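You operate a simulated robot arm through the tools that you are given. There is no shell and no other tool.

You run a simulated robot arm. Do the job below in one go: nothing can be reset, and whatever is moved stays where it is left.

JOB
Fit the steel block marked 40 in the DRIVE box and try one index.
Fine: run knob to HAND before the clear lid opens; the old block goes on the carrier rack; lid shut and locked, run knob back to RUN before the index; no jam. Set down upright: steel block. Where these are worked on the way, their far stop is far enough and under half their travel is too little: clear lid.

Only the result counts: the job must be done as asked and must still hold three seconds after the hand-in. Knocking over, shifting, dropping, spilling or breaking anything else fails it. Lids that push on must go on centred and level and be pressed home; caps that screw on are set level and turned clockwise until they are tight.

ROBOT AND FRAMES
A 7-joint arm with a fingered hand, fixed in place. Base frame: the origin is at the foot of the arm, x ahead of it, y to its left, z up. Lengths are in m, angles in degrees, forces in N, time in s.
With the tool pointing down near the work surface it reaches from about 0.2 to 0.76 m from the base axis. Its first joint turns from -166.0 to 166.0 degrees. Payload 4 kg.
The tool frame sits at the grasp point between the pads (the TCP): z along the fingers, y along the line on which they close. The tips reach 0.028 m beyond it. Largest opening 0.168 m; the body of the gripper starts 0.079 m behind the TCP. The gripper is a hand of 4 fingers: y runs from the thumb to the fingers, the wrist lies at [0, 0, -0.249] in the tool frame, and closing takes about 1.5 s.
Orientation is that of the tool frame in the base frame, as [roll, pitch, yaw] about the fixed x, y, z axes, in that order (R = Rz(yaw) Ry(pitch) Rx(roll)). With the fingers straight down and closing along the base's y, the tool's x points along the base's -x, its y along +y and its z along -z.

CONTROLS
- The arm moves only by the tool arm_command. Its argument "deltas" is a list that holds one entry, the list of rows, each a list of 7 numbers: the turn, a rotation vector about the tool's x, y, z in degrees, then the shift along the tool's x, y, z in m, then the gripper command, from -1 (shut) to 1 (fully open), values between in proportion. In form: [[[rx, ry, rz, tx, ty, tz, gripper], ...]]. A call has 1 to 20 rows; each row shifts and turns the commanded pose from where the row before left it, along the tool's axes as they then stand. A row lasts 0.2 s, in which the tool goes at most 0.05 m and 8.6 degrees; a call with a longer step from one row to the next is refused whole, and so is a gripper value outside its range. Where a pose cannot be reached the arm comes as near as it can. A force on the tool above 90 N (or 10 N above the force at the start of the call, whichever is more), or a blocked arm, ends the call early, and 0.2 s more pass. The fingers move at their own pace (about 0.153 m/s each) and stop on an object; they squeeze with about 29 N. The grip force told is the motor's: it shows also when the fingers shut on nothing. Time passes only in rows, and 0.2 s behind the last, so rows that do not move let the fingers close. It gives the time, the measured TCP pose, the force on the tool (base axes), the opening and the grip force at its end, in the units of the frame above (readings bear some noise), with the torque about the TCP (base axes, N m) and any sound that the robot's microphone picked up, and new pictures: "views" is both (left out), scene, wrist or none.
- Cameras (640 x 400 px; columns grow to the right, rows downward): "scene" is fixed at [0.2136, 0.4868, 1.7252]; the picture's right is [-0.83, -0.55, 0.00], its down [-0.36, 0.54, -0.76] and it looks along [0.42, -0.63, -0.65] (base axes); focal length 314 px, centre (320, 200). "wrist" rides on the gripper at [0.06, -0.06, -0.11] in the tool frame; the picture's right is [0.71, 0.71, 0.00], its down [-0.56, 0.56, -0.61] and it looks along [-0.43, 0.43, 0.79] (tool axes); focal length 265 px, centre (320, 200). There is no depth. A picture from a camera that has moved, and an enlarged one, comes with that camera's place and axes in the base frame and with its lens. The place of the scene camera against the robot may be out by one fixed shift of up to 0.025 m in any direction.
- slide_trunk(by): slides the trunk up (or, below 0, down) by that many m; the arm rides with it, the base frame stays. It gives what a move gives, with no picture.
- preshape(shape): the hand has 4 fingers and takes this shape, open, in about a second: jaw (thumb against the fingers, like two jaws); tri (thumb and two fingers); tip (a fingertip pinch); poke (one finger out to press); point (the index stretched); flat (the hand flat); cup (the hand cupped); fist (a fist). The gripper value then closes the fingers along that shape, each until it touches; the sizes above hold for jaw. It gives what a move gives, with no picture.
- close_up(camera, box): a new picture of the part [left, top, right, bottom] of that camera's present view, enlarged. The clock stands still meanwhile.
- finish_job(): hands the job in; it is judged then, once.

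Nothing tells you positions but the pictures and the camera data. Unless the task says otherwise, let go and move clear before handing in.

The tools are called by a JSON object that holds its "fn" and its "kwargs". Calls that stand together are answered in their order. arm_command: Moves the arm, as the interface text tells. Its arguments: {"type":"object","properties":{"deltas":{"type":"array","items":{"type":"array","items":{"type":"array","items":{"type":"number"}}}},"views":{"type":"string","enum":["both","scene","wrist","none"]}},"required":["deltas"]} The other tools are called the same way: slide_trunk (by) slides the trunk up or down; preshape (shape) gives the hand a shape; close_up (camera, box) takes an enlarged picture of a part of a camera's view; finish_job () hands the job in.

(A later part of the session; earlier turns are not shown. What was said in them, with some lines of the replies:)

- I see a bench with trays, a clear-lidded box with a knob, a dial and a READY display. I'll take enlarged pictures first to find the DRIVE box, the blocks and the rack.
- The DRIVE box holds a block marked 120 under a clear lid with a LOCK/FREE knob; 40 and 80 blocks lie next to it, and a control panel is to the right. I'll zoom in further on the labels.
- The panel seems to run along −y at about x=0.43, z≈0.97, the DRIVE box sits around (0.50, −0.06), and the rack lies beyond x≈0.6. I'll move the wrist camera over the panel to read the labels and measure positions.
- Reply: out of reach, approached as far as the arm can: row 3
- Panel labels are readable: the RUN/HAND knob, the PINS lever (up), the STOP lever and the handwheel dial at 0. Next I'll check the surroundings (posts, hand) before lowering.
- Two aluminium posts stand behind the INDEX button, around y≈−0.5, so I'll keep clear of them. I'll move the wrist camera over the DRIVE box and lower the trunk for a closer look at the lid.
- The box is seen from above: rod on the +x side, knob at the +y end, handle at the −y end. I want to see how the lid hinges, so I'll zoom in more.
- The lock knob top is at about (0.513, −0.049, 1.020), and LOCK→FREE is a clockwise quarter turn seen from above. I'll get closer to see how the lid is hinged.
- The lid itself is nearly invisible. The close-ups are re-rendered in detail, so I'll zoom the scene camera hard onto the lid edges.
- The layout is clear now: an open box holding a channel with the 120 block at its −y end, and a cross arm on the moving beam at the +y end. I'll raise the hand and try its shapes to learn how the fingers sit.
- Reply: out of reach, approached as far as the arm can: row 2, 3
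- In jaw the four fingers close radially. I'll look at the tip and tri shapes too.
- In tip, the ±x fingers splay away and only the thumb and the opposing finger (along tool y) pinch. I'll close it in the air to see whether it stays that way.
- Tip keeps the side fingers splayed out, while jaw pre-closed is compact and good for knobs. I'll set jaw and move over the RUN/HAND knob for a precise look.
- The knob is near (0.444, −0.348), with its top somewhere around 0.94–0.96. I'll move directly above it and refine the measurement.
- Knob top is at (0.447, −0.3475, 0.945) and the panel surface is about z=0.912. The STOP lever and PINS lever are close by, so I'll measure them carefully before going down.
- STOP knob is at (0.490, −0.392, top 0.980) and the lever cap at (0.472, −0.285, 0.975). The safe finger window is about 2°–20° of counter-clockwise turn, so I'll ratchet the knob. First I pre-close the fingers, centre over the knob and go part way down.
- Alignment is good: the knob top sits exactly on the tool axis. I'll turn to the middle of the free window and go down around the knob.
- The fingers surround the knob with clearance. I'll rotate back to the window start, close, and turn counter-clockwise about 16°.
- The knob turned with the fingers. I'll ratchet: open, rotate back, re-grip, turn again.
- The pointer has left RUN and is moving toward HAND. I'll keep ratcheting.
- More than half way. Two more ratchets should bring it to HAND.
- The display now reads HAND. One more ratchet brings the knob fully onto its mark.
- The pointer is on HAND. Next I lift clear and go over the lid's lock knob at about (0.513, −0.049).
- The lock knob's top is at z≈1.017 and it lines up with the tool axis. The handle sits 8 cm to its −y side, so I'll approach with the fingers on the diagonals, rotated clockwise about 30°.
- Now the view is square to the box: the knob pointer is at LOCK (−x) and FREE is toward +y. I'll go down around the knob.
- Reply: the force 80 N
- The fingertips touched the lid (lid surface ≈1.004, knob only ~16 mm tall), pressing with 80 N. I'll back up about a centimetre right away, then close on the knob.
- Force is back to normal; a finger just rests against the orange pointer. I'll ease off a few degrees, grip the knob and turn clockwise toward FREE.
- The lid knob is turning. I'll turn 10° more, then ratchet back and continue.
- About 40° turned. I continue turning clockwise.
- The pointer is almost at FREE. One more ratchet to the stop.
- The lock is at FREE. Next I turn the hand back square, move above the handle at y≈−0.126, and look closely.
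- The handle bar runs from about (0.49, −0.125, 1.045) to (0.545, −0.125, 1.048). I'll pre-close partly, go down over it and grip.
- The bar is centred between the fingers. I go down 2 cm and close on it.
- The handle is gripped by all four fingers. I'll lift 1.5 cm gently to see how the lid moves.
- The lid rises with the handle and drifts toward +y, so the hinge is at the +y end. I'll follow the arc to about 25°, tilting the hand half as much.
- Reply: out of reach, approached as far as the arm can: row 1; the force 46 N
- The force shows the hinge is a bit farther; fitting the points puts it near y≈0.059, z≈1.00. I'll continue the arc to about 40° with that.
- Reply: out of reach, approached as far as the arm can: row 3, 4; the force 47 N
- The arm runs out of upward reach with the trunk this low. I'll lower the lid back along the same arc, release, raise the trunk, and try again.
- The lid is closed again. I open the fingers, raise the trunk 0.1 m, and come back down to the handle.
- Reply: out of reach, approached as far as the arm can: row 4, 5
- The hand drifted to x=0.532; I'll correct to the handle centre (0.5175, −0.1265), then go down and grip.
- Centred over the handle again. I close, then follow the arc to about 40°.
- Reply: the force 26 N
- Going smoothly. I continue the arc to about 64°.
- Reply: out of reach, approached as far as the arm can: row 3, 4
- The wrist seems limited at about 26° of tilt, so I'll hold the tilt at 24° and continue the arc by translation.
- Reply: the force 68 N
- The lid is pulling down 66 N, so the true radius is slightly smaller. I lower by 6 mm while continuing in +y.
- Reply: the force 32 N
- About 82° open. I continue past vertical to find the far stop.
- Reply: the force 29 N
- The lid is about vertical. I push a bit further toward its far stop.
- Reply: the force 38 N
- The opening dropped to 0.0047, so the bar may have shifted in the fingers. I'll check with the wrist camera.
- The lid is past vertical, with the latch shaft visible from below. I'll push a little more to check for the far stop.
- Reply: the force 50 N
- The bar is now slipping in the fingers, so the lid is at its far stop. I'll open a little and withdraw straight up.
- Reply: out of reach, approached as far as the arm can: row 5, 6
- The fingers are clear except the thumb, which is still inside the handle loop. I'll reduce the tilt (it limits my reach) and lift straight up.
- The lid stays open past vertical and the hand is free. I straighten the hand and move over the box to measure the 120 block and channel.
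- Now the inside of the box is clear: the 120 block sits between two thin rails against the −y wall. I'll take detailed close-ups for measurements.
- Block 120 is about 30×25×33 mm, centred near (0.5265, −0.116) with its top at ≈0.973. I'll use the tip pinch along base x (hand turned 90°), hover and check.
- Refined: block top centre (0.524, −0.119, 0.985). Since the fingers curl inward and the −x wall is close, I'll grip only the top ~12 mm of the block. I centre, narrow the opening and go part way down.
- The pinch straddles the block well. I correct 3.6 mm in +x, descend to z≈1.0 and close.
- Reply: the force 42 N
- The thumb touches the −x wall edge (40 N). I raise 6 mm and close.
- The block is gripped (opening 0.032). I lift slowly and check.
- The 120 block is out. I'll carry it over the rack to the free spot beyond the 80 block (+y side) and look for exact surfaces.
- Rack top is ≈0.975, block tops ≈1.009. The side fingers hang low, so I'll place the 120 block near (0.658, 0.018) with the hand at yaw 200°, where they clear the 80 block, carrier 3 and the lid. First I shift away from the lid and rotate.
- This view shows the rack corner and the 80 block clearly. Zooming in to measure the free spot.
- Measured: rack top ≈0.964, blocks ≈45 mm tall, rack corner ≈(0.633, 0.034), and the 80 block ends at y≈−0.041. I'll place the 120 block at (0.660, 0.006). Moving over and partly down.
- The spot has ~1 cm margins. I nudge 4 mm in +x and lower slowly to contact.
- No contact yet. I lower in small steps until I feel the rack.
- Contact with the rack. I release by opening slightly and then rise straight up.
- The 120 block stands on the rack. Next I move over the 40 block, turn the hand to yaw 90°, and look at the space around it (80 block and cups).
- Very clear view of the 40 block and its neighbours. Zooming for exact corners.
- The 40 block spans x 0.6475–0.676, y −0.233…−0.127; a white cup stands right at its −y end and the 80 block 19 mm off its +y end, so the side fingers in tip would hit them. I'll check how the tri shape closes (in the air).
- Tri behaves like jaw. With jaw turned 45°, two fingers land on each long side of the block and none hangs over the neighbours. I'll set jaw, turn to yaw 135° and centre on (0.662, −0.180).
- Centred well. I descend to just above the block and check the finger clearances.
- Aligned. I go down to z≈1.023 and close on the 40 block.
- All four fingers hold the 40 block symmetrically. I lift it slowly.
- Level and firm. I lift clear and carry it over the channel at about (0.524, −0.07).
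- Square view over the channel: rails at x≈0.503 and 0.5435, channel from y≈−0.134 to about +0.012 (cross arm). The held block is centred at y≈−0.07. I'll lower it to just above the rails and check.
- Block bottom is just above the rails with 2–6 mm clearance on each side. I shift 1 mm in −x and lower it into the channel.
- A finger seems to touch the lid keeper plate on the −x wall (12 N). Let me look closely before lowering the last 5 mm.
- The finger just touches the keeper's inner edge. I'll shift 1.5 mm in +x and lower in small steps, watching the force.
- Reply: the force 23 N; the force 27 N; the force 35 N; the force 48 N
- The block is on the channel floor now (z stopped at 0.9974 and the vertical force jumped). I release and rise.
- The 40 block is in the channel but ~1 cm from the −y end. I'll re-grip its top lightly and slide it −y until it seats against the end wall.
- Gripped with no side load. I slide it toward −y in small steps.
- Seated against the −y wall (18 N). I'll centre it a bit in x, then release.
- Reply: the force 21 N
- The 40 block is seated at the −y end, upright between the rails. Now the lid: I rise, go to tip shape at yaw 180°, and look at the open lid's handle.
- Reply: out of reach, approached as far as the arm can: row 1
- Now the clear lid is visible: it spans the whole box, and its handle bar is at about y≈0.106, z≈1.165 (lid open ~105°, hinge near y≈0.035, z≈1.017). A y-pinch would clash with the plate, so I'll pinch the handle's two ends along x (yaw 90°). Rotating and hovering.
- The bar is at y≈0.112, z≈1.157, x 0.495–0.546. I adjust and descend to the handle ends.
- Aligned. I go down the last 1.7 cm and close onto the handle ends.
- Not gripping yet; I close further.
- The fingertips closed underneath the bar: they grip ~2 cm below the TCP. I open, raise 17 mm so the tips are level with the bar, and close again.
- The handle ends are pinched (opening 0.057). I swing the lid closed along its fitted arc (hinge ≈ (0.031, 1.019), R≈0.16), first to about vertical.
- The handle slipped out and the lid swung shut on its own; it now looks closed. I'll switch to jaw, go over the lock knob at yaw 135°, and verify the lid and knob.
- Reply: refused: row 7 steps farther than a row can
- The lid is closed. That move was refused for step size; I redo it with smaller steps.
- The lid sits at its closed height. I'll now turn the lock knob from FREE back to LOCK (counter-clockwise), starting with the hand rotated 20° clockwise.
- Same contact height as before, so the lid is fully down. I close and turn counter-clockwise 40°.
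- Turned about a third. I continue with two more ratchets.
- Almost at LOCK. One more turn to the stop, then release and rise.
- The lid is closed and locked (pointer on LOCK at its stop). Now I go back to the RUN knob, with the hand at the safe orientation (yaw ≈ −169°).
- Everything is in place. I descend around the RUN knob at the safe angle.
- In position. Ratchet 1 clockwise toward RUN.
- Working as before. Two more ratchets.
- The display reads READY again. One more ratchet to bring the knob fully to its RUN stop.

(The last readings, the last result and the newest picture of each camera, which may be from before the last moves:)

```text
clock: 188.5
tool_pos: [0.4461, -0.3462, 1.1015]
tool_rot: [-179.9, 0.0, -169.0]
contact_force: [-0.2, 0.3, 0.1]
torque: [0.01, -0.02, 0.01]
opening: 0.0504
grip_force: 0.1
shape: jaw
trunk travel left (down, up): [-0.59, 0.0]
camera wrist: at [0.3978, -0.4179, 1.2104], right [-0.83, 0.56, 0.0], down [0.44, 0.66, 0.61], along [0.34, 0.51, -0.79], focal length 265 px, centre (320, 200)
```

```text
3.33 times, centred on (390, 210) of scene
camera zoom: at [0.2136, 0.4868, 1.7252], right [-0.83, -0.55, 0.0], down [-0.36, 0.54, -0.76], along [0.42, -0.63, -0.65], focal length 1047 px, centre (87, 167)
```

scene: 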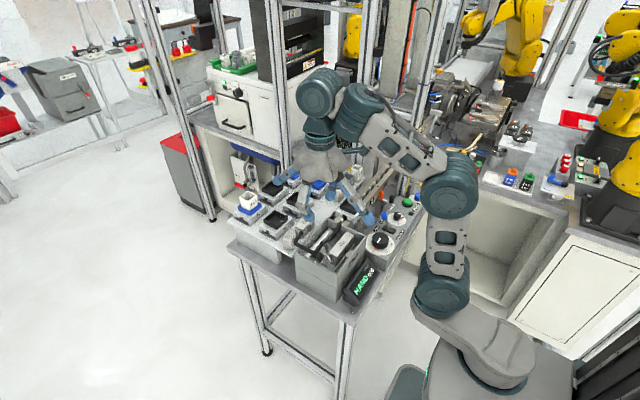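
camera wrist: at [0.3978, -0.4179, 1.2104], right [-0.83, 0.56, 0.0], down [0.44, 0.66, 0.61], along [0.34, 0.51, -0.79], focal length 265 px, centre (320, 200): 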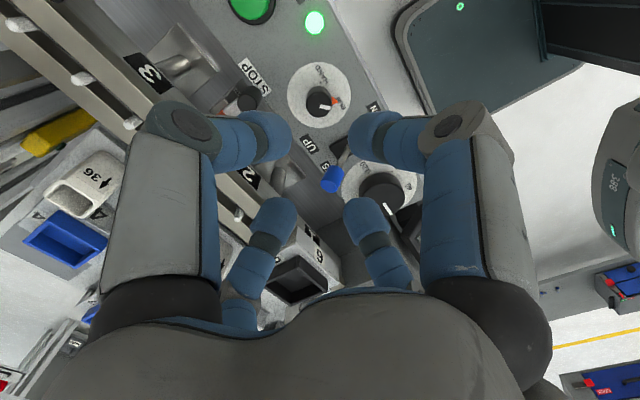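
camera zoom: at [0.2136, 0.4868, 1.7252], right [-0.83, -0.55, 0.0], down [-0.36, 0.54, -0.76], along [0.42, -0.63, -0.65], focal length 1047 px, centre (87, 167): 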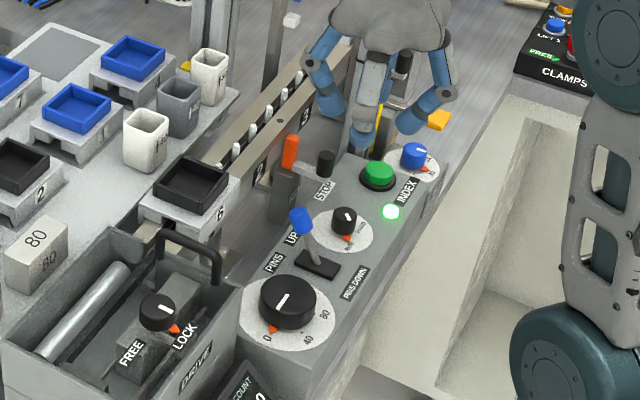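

RUN is fully set, the lamp is green and the display says READY. A vertical post stands close behind the INDEX button, so I'll turn the hand to yaw 90° and look at the button and the post before pressing.

{"fn": "arm_command", "kwargs": {"deltas": [[[0, 0, 8, 0, 0, 0, -0.4], [0, 0, 8, 0, 0, 0, -0.4], [0, 0, 8, 0, 0, 0, -0.4], [0, 0, 8, 0, 0, 0, -0.4], [0, 0, 8, 0, 0, 0, -0.4], [0, 0, 8, 0, 0, 0, -0.4], [0, 0, 8, 0, 0, 0, -0.4], [0, 0, 8, 0, 0, 0, -0.4], [0, 0, 8, 0, 0, 0, -0.4], [0, 0, 8, 0, 0, 0, -0.4], [0, 0, 8, 0, 0, 0, -0.4], [0, 0, 8, 0, 0, 0, -0.4], [0, 0, 5, 0, 0, 0, -0.4], [0, 0, 0, 0, 0, 0, -0.4]]], "views": "wrist"}}

{"fn": "close_up", "kwargs": {"camera": "wrist", "box": [200, 60, 440, 260]}}

{"fn": "close_up", "kwargs": {"camera": "scene", "box": [370, 130, 450, 220]}}

```text
clock: 191.5
tool_pos: [0.446, -0.3477, 1.1021]
tool_rot: [180.0, 0.2, 89.8]
contact_force: [0.9, -1.0, -0.6]
torque: [0.0, -0.02, 0.0]
opening: 0.0504
grip_force: 0.0
shape: jaw
trunk travel left (down, up): [-0.59, 0.0]
camera wrist: at [0.3864, -0.2868, 1.2106], right [0.71, 0.71, 0.0], down [0.56, -0.56, 0.62], along [0.43, -0.44, -0.79], focal length 265 px, centre (320, 200)
```

wrist: 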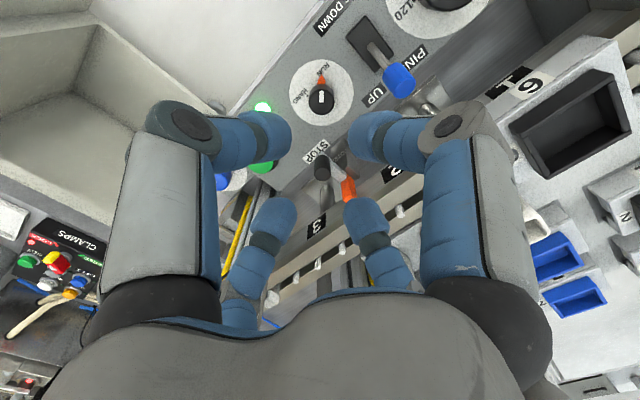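

```text
2.00 times, centred on (320, 160) of wrist
camera zoom: at [0.3864, -0.2868, 1.2106], right [0.71, 0.71, 0.0], down [0.56, -0.56, 0.62], along [0.43, -0.44, -0.79], focal length 531 px, centre (320, 280)
```

zoom: 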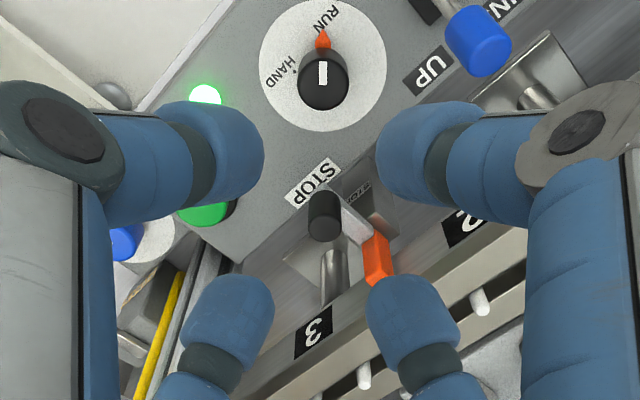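

```text
4.44 times, centred on (410, 175) of scene
camera zoom: at [0.2136, 0.4868, 1.7252], right [-0.83, -0.55, 0.0], down [-0.36, 0.54, -0.76], along [0.42, -0.63, -0.65], focal length 1396 px, centre (-80, 311)
```

zoom: 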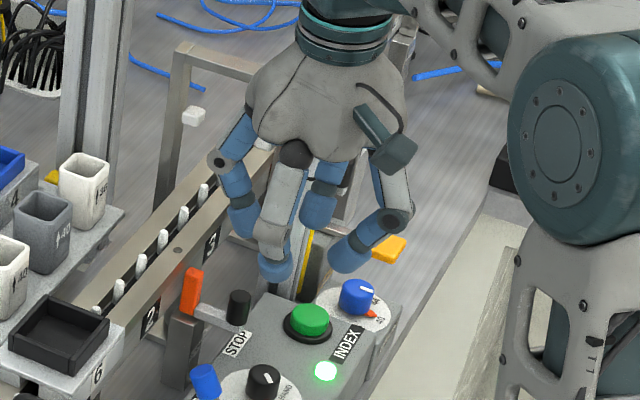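

The button is near (0.445, −0.448) and the post's near corner about (0.477, −0.493). I'll set the poke shape and lean the palm ~14° toward +y (away from the post), still high up.

{"fn": "preshape", "kwargs": {"shape": "poke"}}

{"fn": "arm_command", "kwargs": {"deltas": [[[0, -5, 0, 0, 0, 0, -1], [0, -5, 0, 0, 0, 0, -1], [0, -4, 0, 0, 0, 0, -1], [0, 0, 0, 0, 0, 0, -1]]], "views": "wrist"}}

{"fn": "close_up", "kwargs": {"camera": "wrist", "box": [200, 80, 440, 280]}}

{"fn": "close_up", "kwargs": {"camera": "scene", "box": [360, 120, 450, 230]}}

```text
clock: 192.4
tool_pos: [0.4467, -0.3472, 1.1016]
tool_rot: [180.0, 0.2, 90.0]
contact_force: [-0.8, 0.1, 0.0]
torque: [0.0, 0.03, 0.02]
opening: 0.0001
grip_force: 0.1
shape: poke
trunk travel left (down, up): [-0.59, 0.0]
```

```text
clock: 193.4
tool_pos: [0.4466, -0.3472, 1.1019]
tool_rot: [180.0, 14.2, 89.9]
contact_force: [-0.4, 0.0, -0.4]
torque: [0.01, 0.01, -0.02]
opening: 0.0001
grip_force: 28.4
shape: jaw
trunk travel left (down, up): [-0.59, 0.0]
camera wrist: at [0.3864, -0.2619, 1.1928], right [0.71, 0.69, -0.17], down [0.56, -0.39, 0.73], along [0.44, -0.61, -0.66], focal length 265 px, centre (320, 200)
```

wrist: 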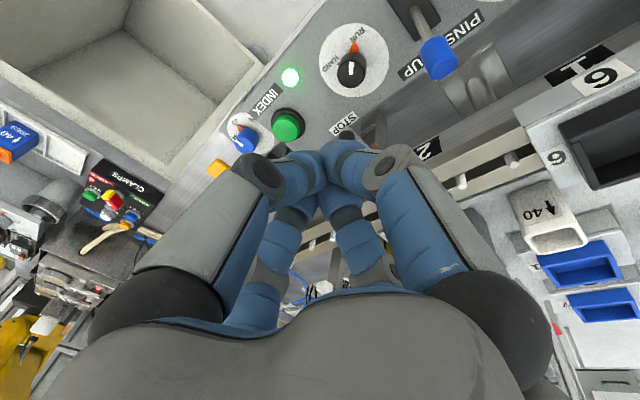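

```text
2.00 times, centred on (320, 180) of wrist
camera zoom: at [0.3864, -0.2619, 1.1928], right [0.71, 0.69, -0.17], down [0.56, -0.39, 0.73], along [0.44, -0.61, -0.66], focal length 531 px, centre (320, 240)
```

zoom: 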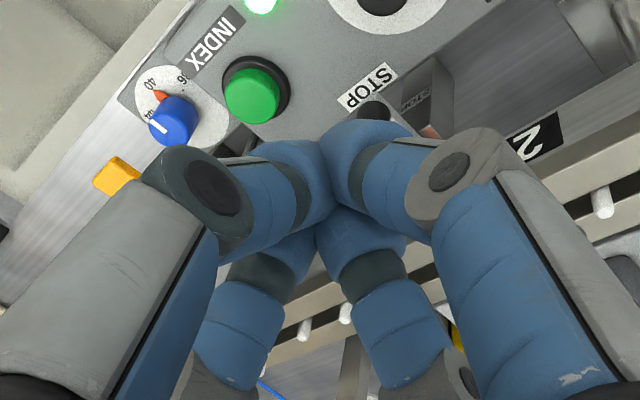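

```text
3.64 times, centred on (405, 175) of scene
camera zoom: at [0.2136, 0.4868, 1.7252], right [-0.83, -0.55, 0.0], down [-0.36, 0.54, -0.76], along [0.42, -0.63, -0.65], focal length 1142 px, centre (11, 291)
```

zoom: 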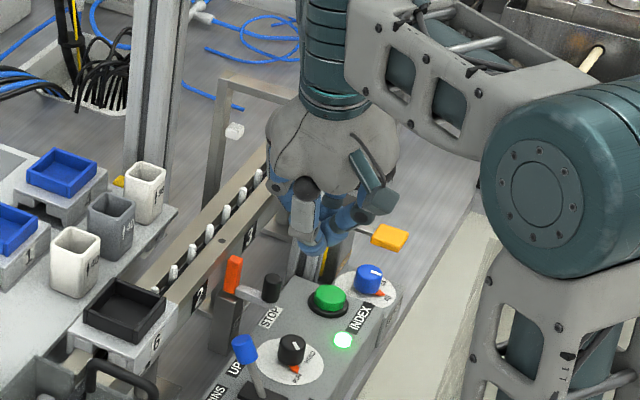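

The closed jaw is actually more compact than poke, so I'll press with the closed fingertips. I move over the button (leaning away from the post) and go part way down.

{"fn": "arm_command", "kwargs": {"deltas": [[[0, 0, 0, -0.0301, 0.0005, 0.0075, -1], [0, 0, 0, -0.0301, 0.0005, 0.0075, -1], [0, 0, 0, -0.03, 0.0005, 0.0075, -1], [0, 0, 0, 0.007, 0, 0.0283, -1], [0, 0, 0, 0.007, 0, 0.0283, -1], [0, 0, 0, 0.0048, 0, 0.0194, -1], [0, 0, 0, 0, 0, 0, -1]]], "views": "wrist"}}

{"fn": "close_up", "kwargs": {"camera": "wrist", "box": [200, 80, 440, 280]}}

{"fn": "close_up", "kwargs": {"camera": "scene", "box": [370, 150, 440, 230]}}

```text
clock: 195.0
tool_pos: [0.4469, -0.4404, 1.0232]
tool_rot: [180.0, 14.1, 90.0]
contact_force: [0.3, 0.1, 0.1]
torque: [0.04, -0.03, -0.02]
opening: 0.0001
grip_force: 28.7
shape: jaw
trunk travel left (down, up): [-0.59, 0.0]
camera wrist: at [0.3863, -0.3555, 1.1145], right [0.71, 0.69, -0.17], down [0.56, -0.39, 0.73], along [0.44, -0.61, -0.66], focal length 265 px, centre (320, 200)
```

wrist: 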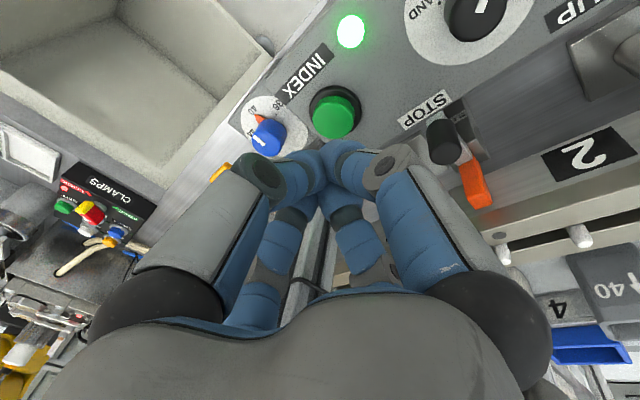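

```text
2.00 times, centred on (320, 180) of wrist
camera zoom: at [0.3863, -0.3555, 1.1145], right [0.71, 0.69, -0.17], down [0.56, -0.39, 0.73], along [0.44, -0.61, -0.66], focal length 531 px, centre (320, 240)
```

zoom: 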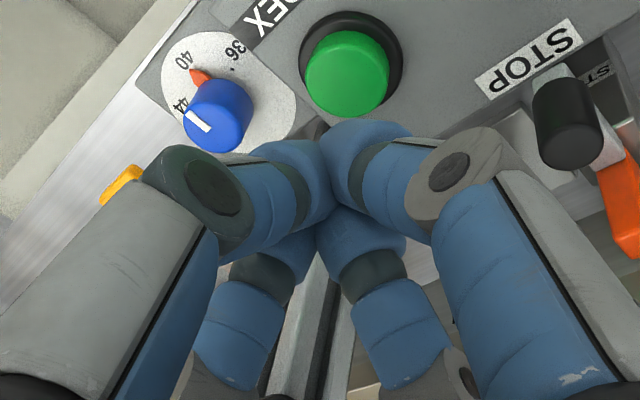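

```text
5.00 times, centred on (405, 190) of scene
camera zoom: at [0.2136, 0.4868, 1.7252], right [-0.83, -0.55, 0.0], down [-0.36, 0.54, -0.76], along [0.42, -0.63, -0.65], focal length 1571 px, centre (-105, 250)
```

zoom: 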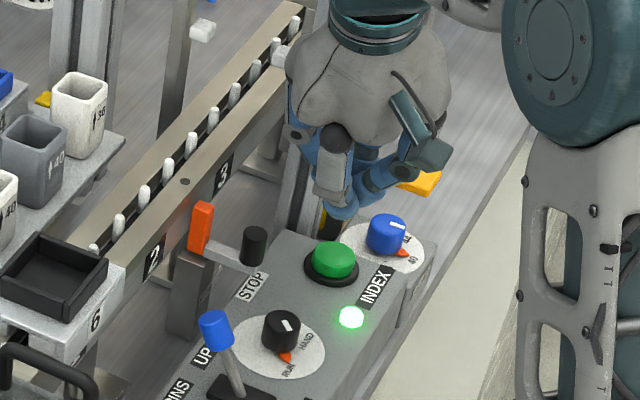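

The button top is at (0.4426, −0.4421, 0.942). I shift the tips onto it and descend to just above.

{"fn": "arm_command", "kwargs": {"deltas": [[[0, 0, 0, 0.0068, -0.003, -0.0017, -1], [0, 0, 0, 0.0058, 0, 0.0233, -1], [0, 0, 0, 0.0046, 0, 0.0184, -1], [0, 0, 0, 0, 0, 0, -1]]], "views": "wrist"}}

{"fn": "close_up", "kwargs": {"camera": "wrist", "box": [200, 80, 440, 280]}}

{"fn": "close_up", "kwargs": {"camera": "scene", "box": [375, 165, 435, 225]}}

```text
clock: 196.0
tool_pos: [0.4434, -0.4351, 0.9809]
tool_rot: [179.8, 14.2, 90.0]
contact_force: [0.1, 0.4, 0.1]
torque: [0.04, 0.02, -0.02]
opening: 0.0
grip_force: 29.4
shape: jaw
trunk travel left (down, up): [-0.59, 0.0]
camera wrist: at [0.3831, -0.3499, 1.0716], right [0.71, 0.69, -0.17], down [0.56, -0.39, 0.73], along [0.44, -0.61, -0.66], focal length 265 px, centre (320, 200)
```

wrist: 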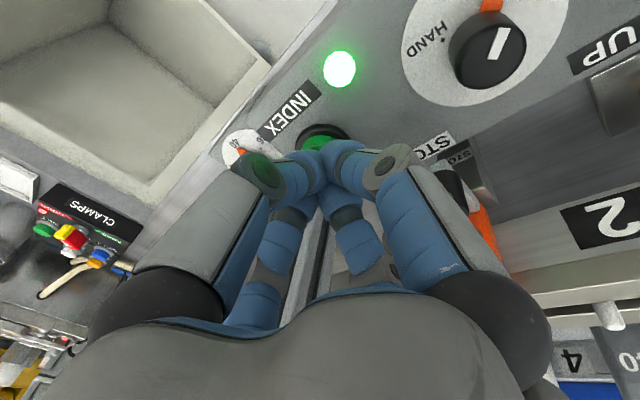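

```text
2.00 times, centred on (320, 180) of wrist
camera zoom: at [0.3831, -0.3499, 1.0716], right [0.71, 0.69, -0.17], down [0.56, -0.39, 0.73], along [0.44, -0.61, -0.66], focal length 531 px, centre (320, 240)
```

zoom: 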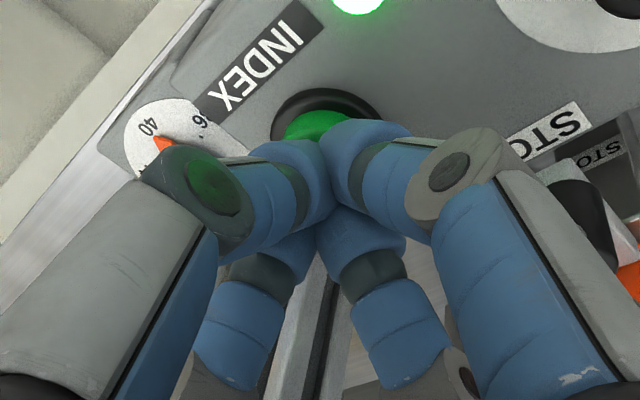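

```text
6.67 times, centred on (405, 195) of scene
camera zoom: at [0.2136, 0.4868, 1.7252], right [-0.83, -0.55, 0.0], down [-0.36, 0.54, -0.76], along [0.42, -0.63, -0.65], focal length 2095 px, centre (-247, 233)
```

zoom: 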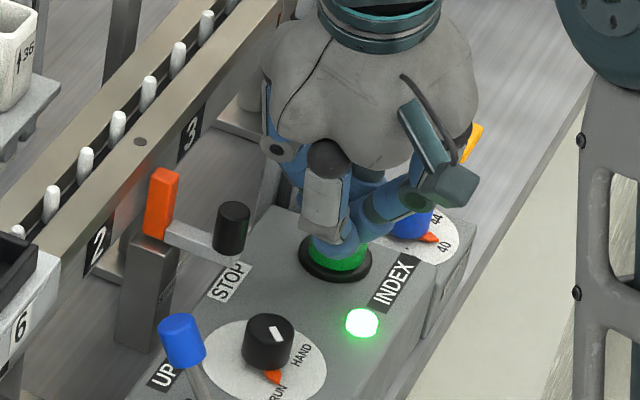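

The tips are just above the button. I press down in small steps.

{"fn": "arm_command", "kwargs": {"deltas": [[[0, 0, 0, 0.0019, 0, 0.0078, -1], [0, 0, 0, 0.001, 0, 0.0039, -1], [0, 0, 0, 0.0007, 0, 0.0029, -1], [0, 0, 0, 0, 0, 0, -1]]], "views": "none"}}

{"fn": "close_up", "kwargs": {"camera": "scene", "box": [320, 170, 440, 310]}}

```text
clock: 197.0
tool_pos: [0.4449, -0.4348, 0.9654]
tool_rot: [179.9, 14.2, 90.0]
contact_force: [-0.1, -0.8, 1.9]
torque: [-0.04, -0.04, 0.0]
opening: 0.0003
grip_force: 29.3
shape: jaw
trunk travel left (down, up): [-0.59, 0.0]
heard: click
```

```text
2.86 times, centred on (380, 240) of scene
camera zoom: at [0.2136, 0.4868, 1.7252], right [-0.83, -0.55, 0.0], down [-0.36, 0.54, -0.76], along [0.42, -0.63, -0.65], focal length 898 px, centre (149, 86)
```

zoom: 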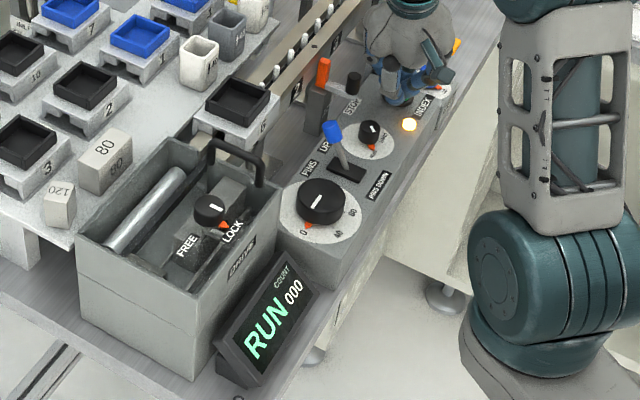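

Click heard; the display shows RUN and the index is in progress. I release the button and rise straight up while it runs.

{"fn": "arm_command", "kwargs": {"deltas": [[[0, 0, 0, -0.0036, 0, -0.0145, -1], [0, 0, 0, -0.006, 0, -0.0243, -1], [0, 0, 0, -0.007, 0, -0.0283, -1], [0, 0, 0, -0.007, 0, -0.0283, -1], [0, 0, 0, 0, 0, 0, -1], [0, 0, 0, 0, 0, 0, -1], [0, 0, 0, 0, 0, 0, -1], [0, 0, 0, 0, 0, 0, -1]]], "views": "scene"}}

{"fn": "close_up", "kwargs": {"camera": "scene", "box": [320, 170, 440, 310]}}

```text
clock: 198.8
tool_pos: [0.4463, -0.4348, 1.0626]
tool_rot: [180.0, 14.2, 90.1]
contact_force: [-0.4, -0.1, 0.0]
torque: [-0.02, 0.01, -0.02]
opening: 0.0
grip_force: 29.0
shape: jaw
trunk travel left (down, up): [-0.59, 0.0]
```

scene: 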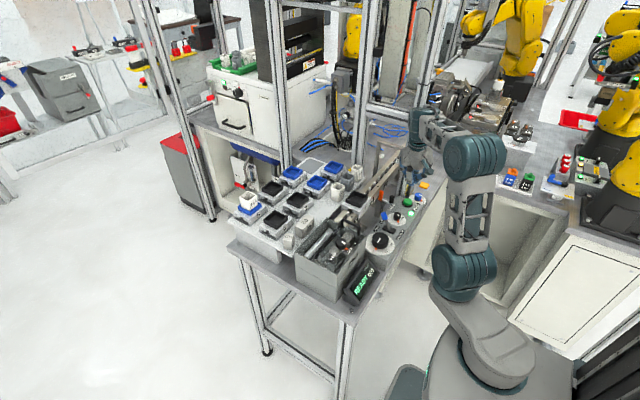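

```text
2.86 times, centred on (380, 240) of scene
camera zoom: at [0.2136, 0.4868, 1.7252], right [-0.83, -0.55, 0.0], down [-0.36, 0.54, -0.76], along [0.42, -0.63, -0.65], focal length 898 px, centre (149, 86)
```

zoom: 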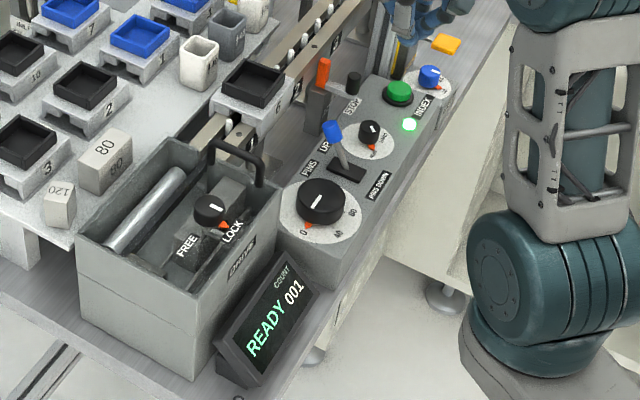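

READY 001: one index completed with no jam, and carrier 6 has advanced. I'll move the hand clear and do a last check of everything.

{"fn": "arm_command", "kwargs": {"deltas": [[[0, 0, 0, -0.008, 0, -0.035, -1], [0, 0, 0, -0.008, 0, -0.035, -1], [0, 4, 0, 0.035, 0, -0.01, -1], [0, 5, 0, 0.04, 0, -0.005, -1], [0, 5, 0, 0.04, 0, 0, -1], [0, 0, 0, 0.04, -0.005, 0, -1], [0, 0, 0, 0.03, -0.005, 0, -1], [0, 0, 0, 0, 0, 0, -1]]], "views": "both"}}

{"fn": "close_up", "kwargs": {"camera": "scene", "box": [220, 150, 440, 310]}}

{"fn": "close_up", "kwargs": {"camera": "scene", "box": [310, 210, 400, 300]}}

{"fn": "close_up", "kwargs": {"camera": "scene", "box": [230, 155, 370, 265]}}

```text
clock: 200.6
tool_pos: [0.4367, -0.2467, 1.1304]
tool_rot: [180.0, 0.1, 90.0]
contact_force: [-0.7, 0.0, 0.5]
torque: [-0.02, 0.05, 0.01]
opening: 0.0
grip_force: 28.7
shape: jaw
trunk travel left (down, up): [-0.59, 0.0]
camera wrist: at [0.3757, -0.1849, 1.2392], right [0.71, 0.71, 0.0], down [0.56, -0.56, 0.62], along [0.43, -0.44, -0.79], focal length 265 px, centre (320, 200)
```

scene: 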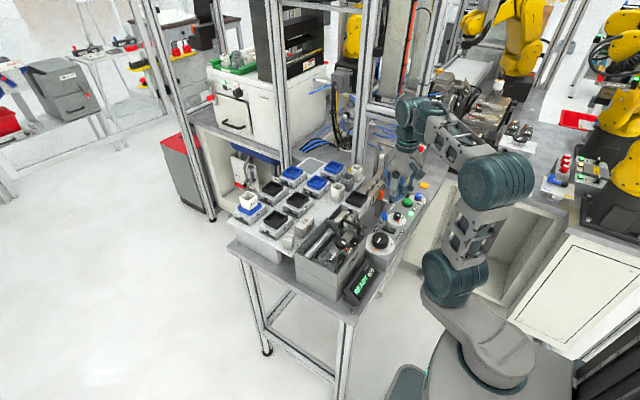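
wrist: 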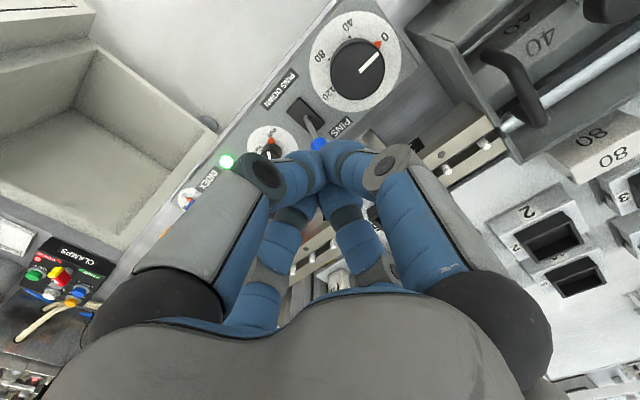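

```text
2.50 times, centred on (330, 230) of scene
camera zoom: at [0.2136, 0.4868, 1.7252], right [-0.83, -0.55, 0.0], down [-0.36, 0.54, -0.76], along [0.42, -0.63, -0.65], focal length 786 px, centre (295, 125)
```

zoom: 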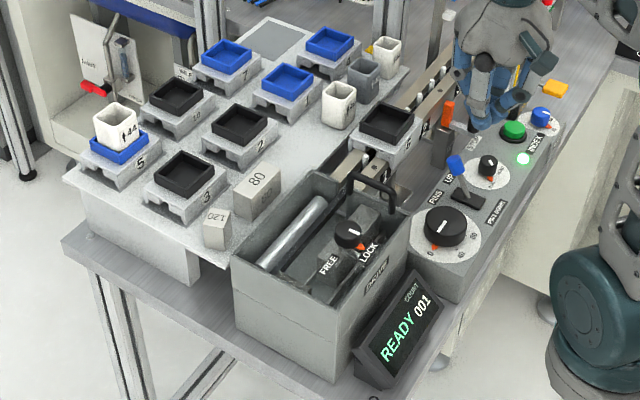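

```text
4.44 times, centred on (355, 255) of scene
camera zoom: at [0.2136, 0.4868, 1.7252], right [-0.83, -0.55, 0.0], down [-0.36, 0.54, -0.76], along [0.42, -0.63, -0.65], focal length 1396 px, centre (164, -44)
```

zoom: 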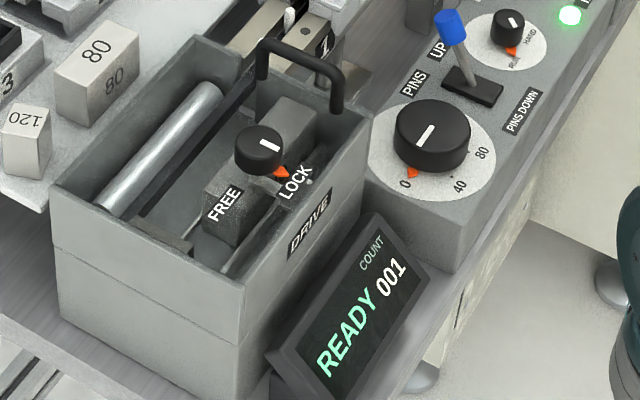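

```text
3.64 times, centred on (300, 210) of scene
camera zoom: at [0.2136, 0.4868, 1.7252], right [-0.83, -0.55, 0.0], down [-0.36, 0.54, -0.76], along [0.42, -0.63, -0.65], focal length 1142 px, centre (393, 164)
```

zoom: 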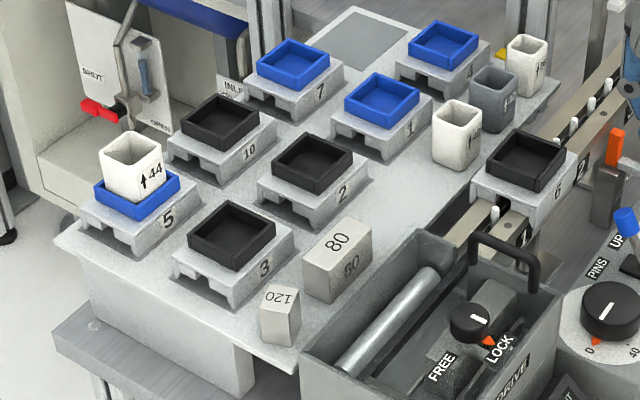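

Every part of the job shows as done in the pictures: the 40 block is in the closed, locked DRIVE box, and the 120 block stands on the rack. The run knob is at RUN, the display reads READY 001 with no jam, and the hand is clear. Handing in.

{"fn": "finish_job", "kwargs": {}}

```text
The job is handed in.
```

The 40 block is fitted in the DRIVE box and one index ran without a jam. The display went from READY 000 to READY 001, and carrier 6 moved forward on the track.

- **Order of work:** I turned the run knob to HAND before opening the lid. It went back to RUN only after the lid was shut and the lock knob was at LOCK.
- **Old block:** the 120 block stands on the carrier rack, near the corner beyond the 80 block. It is turned about 20° to the rack edge but upright.
- **New block:** the 40 block sits upright between the rails, pushed against the end wall.
- **Lid:** while I was closing it, the handle slipped out of the fingers and the lid dropped shut by itself. It sits at its original closed height, and I saw no damage.
- **Contact:** a fingertip pressed on the closed lid at about 80 N while I was finding the lock knob. Fingers also touched the box's side wall at about 40 N and the lid's catch plate on that wall at up to about 30 N. I saw no marks or movement from any of these.

The 80 block, the other carriers and the cups look unmoved in the final pictures. The hand is clear, with its fingers closed.
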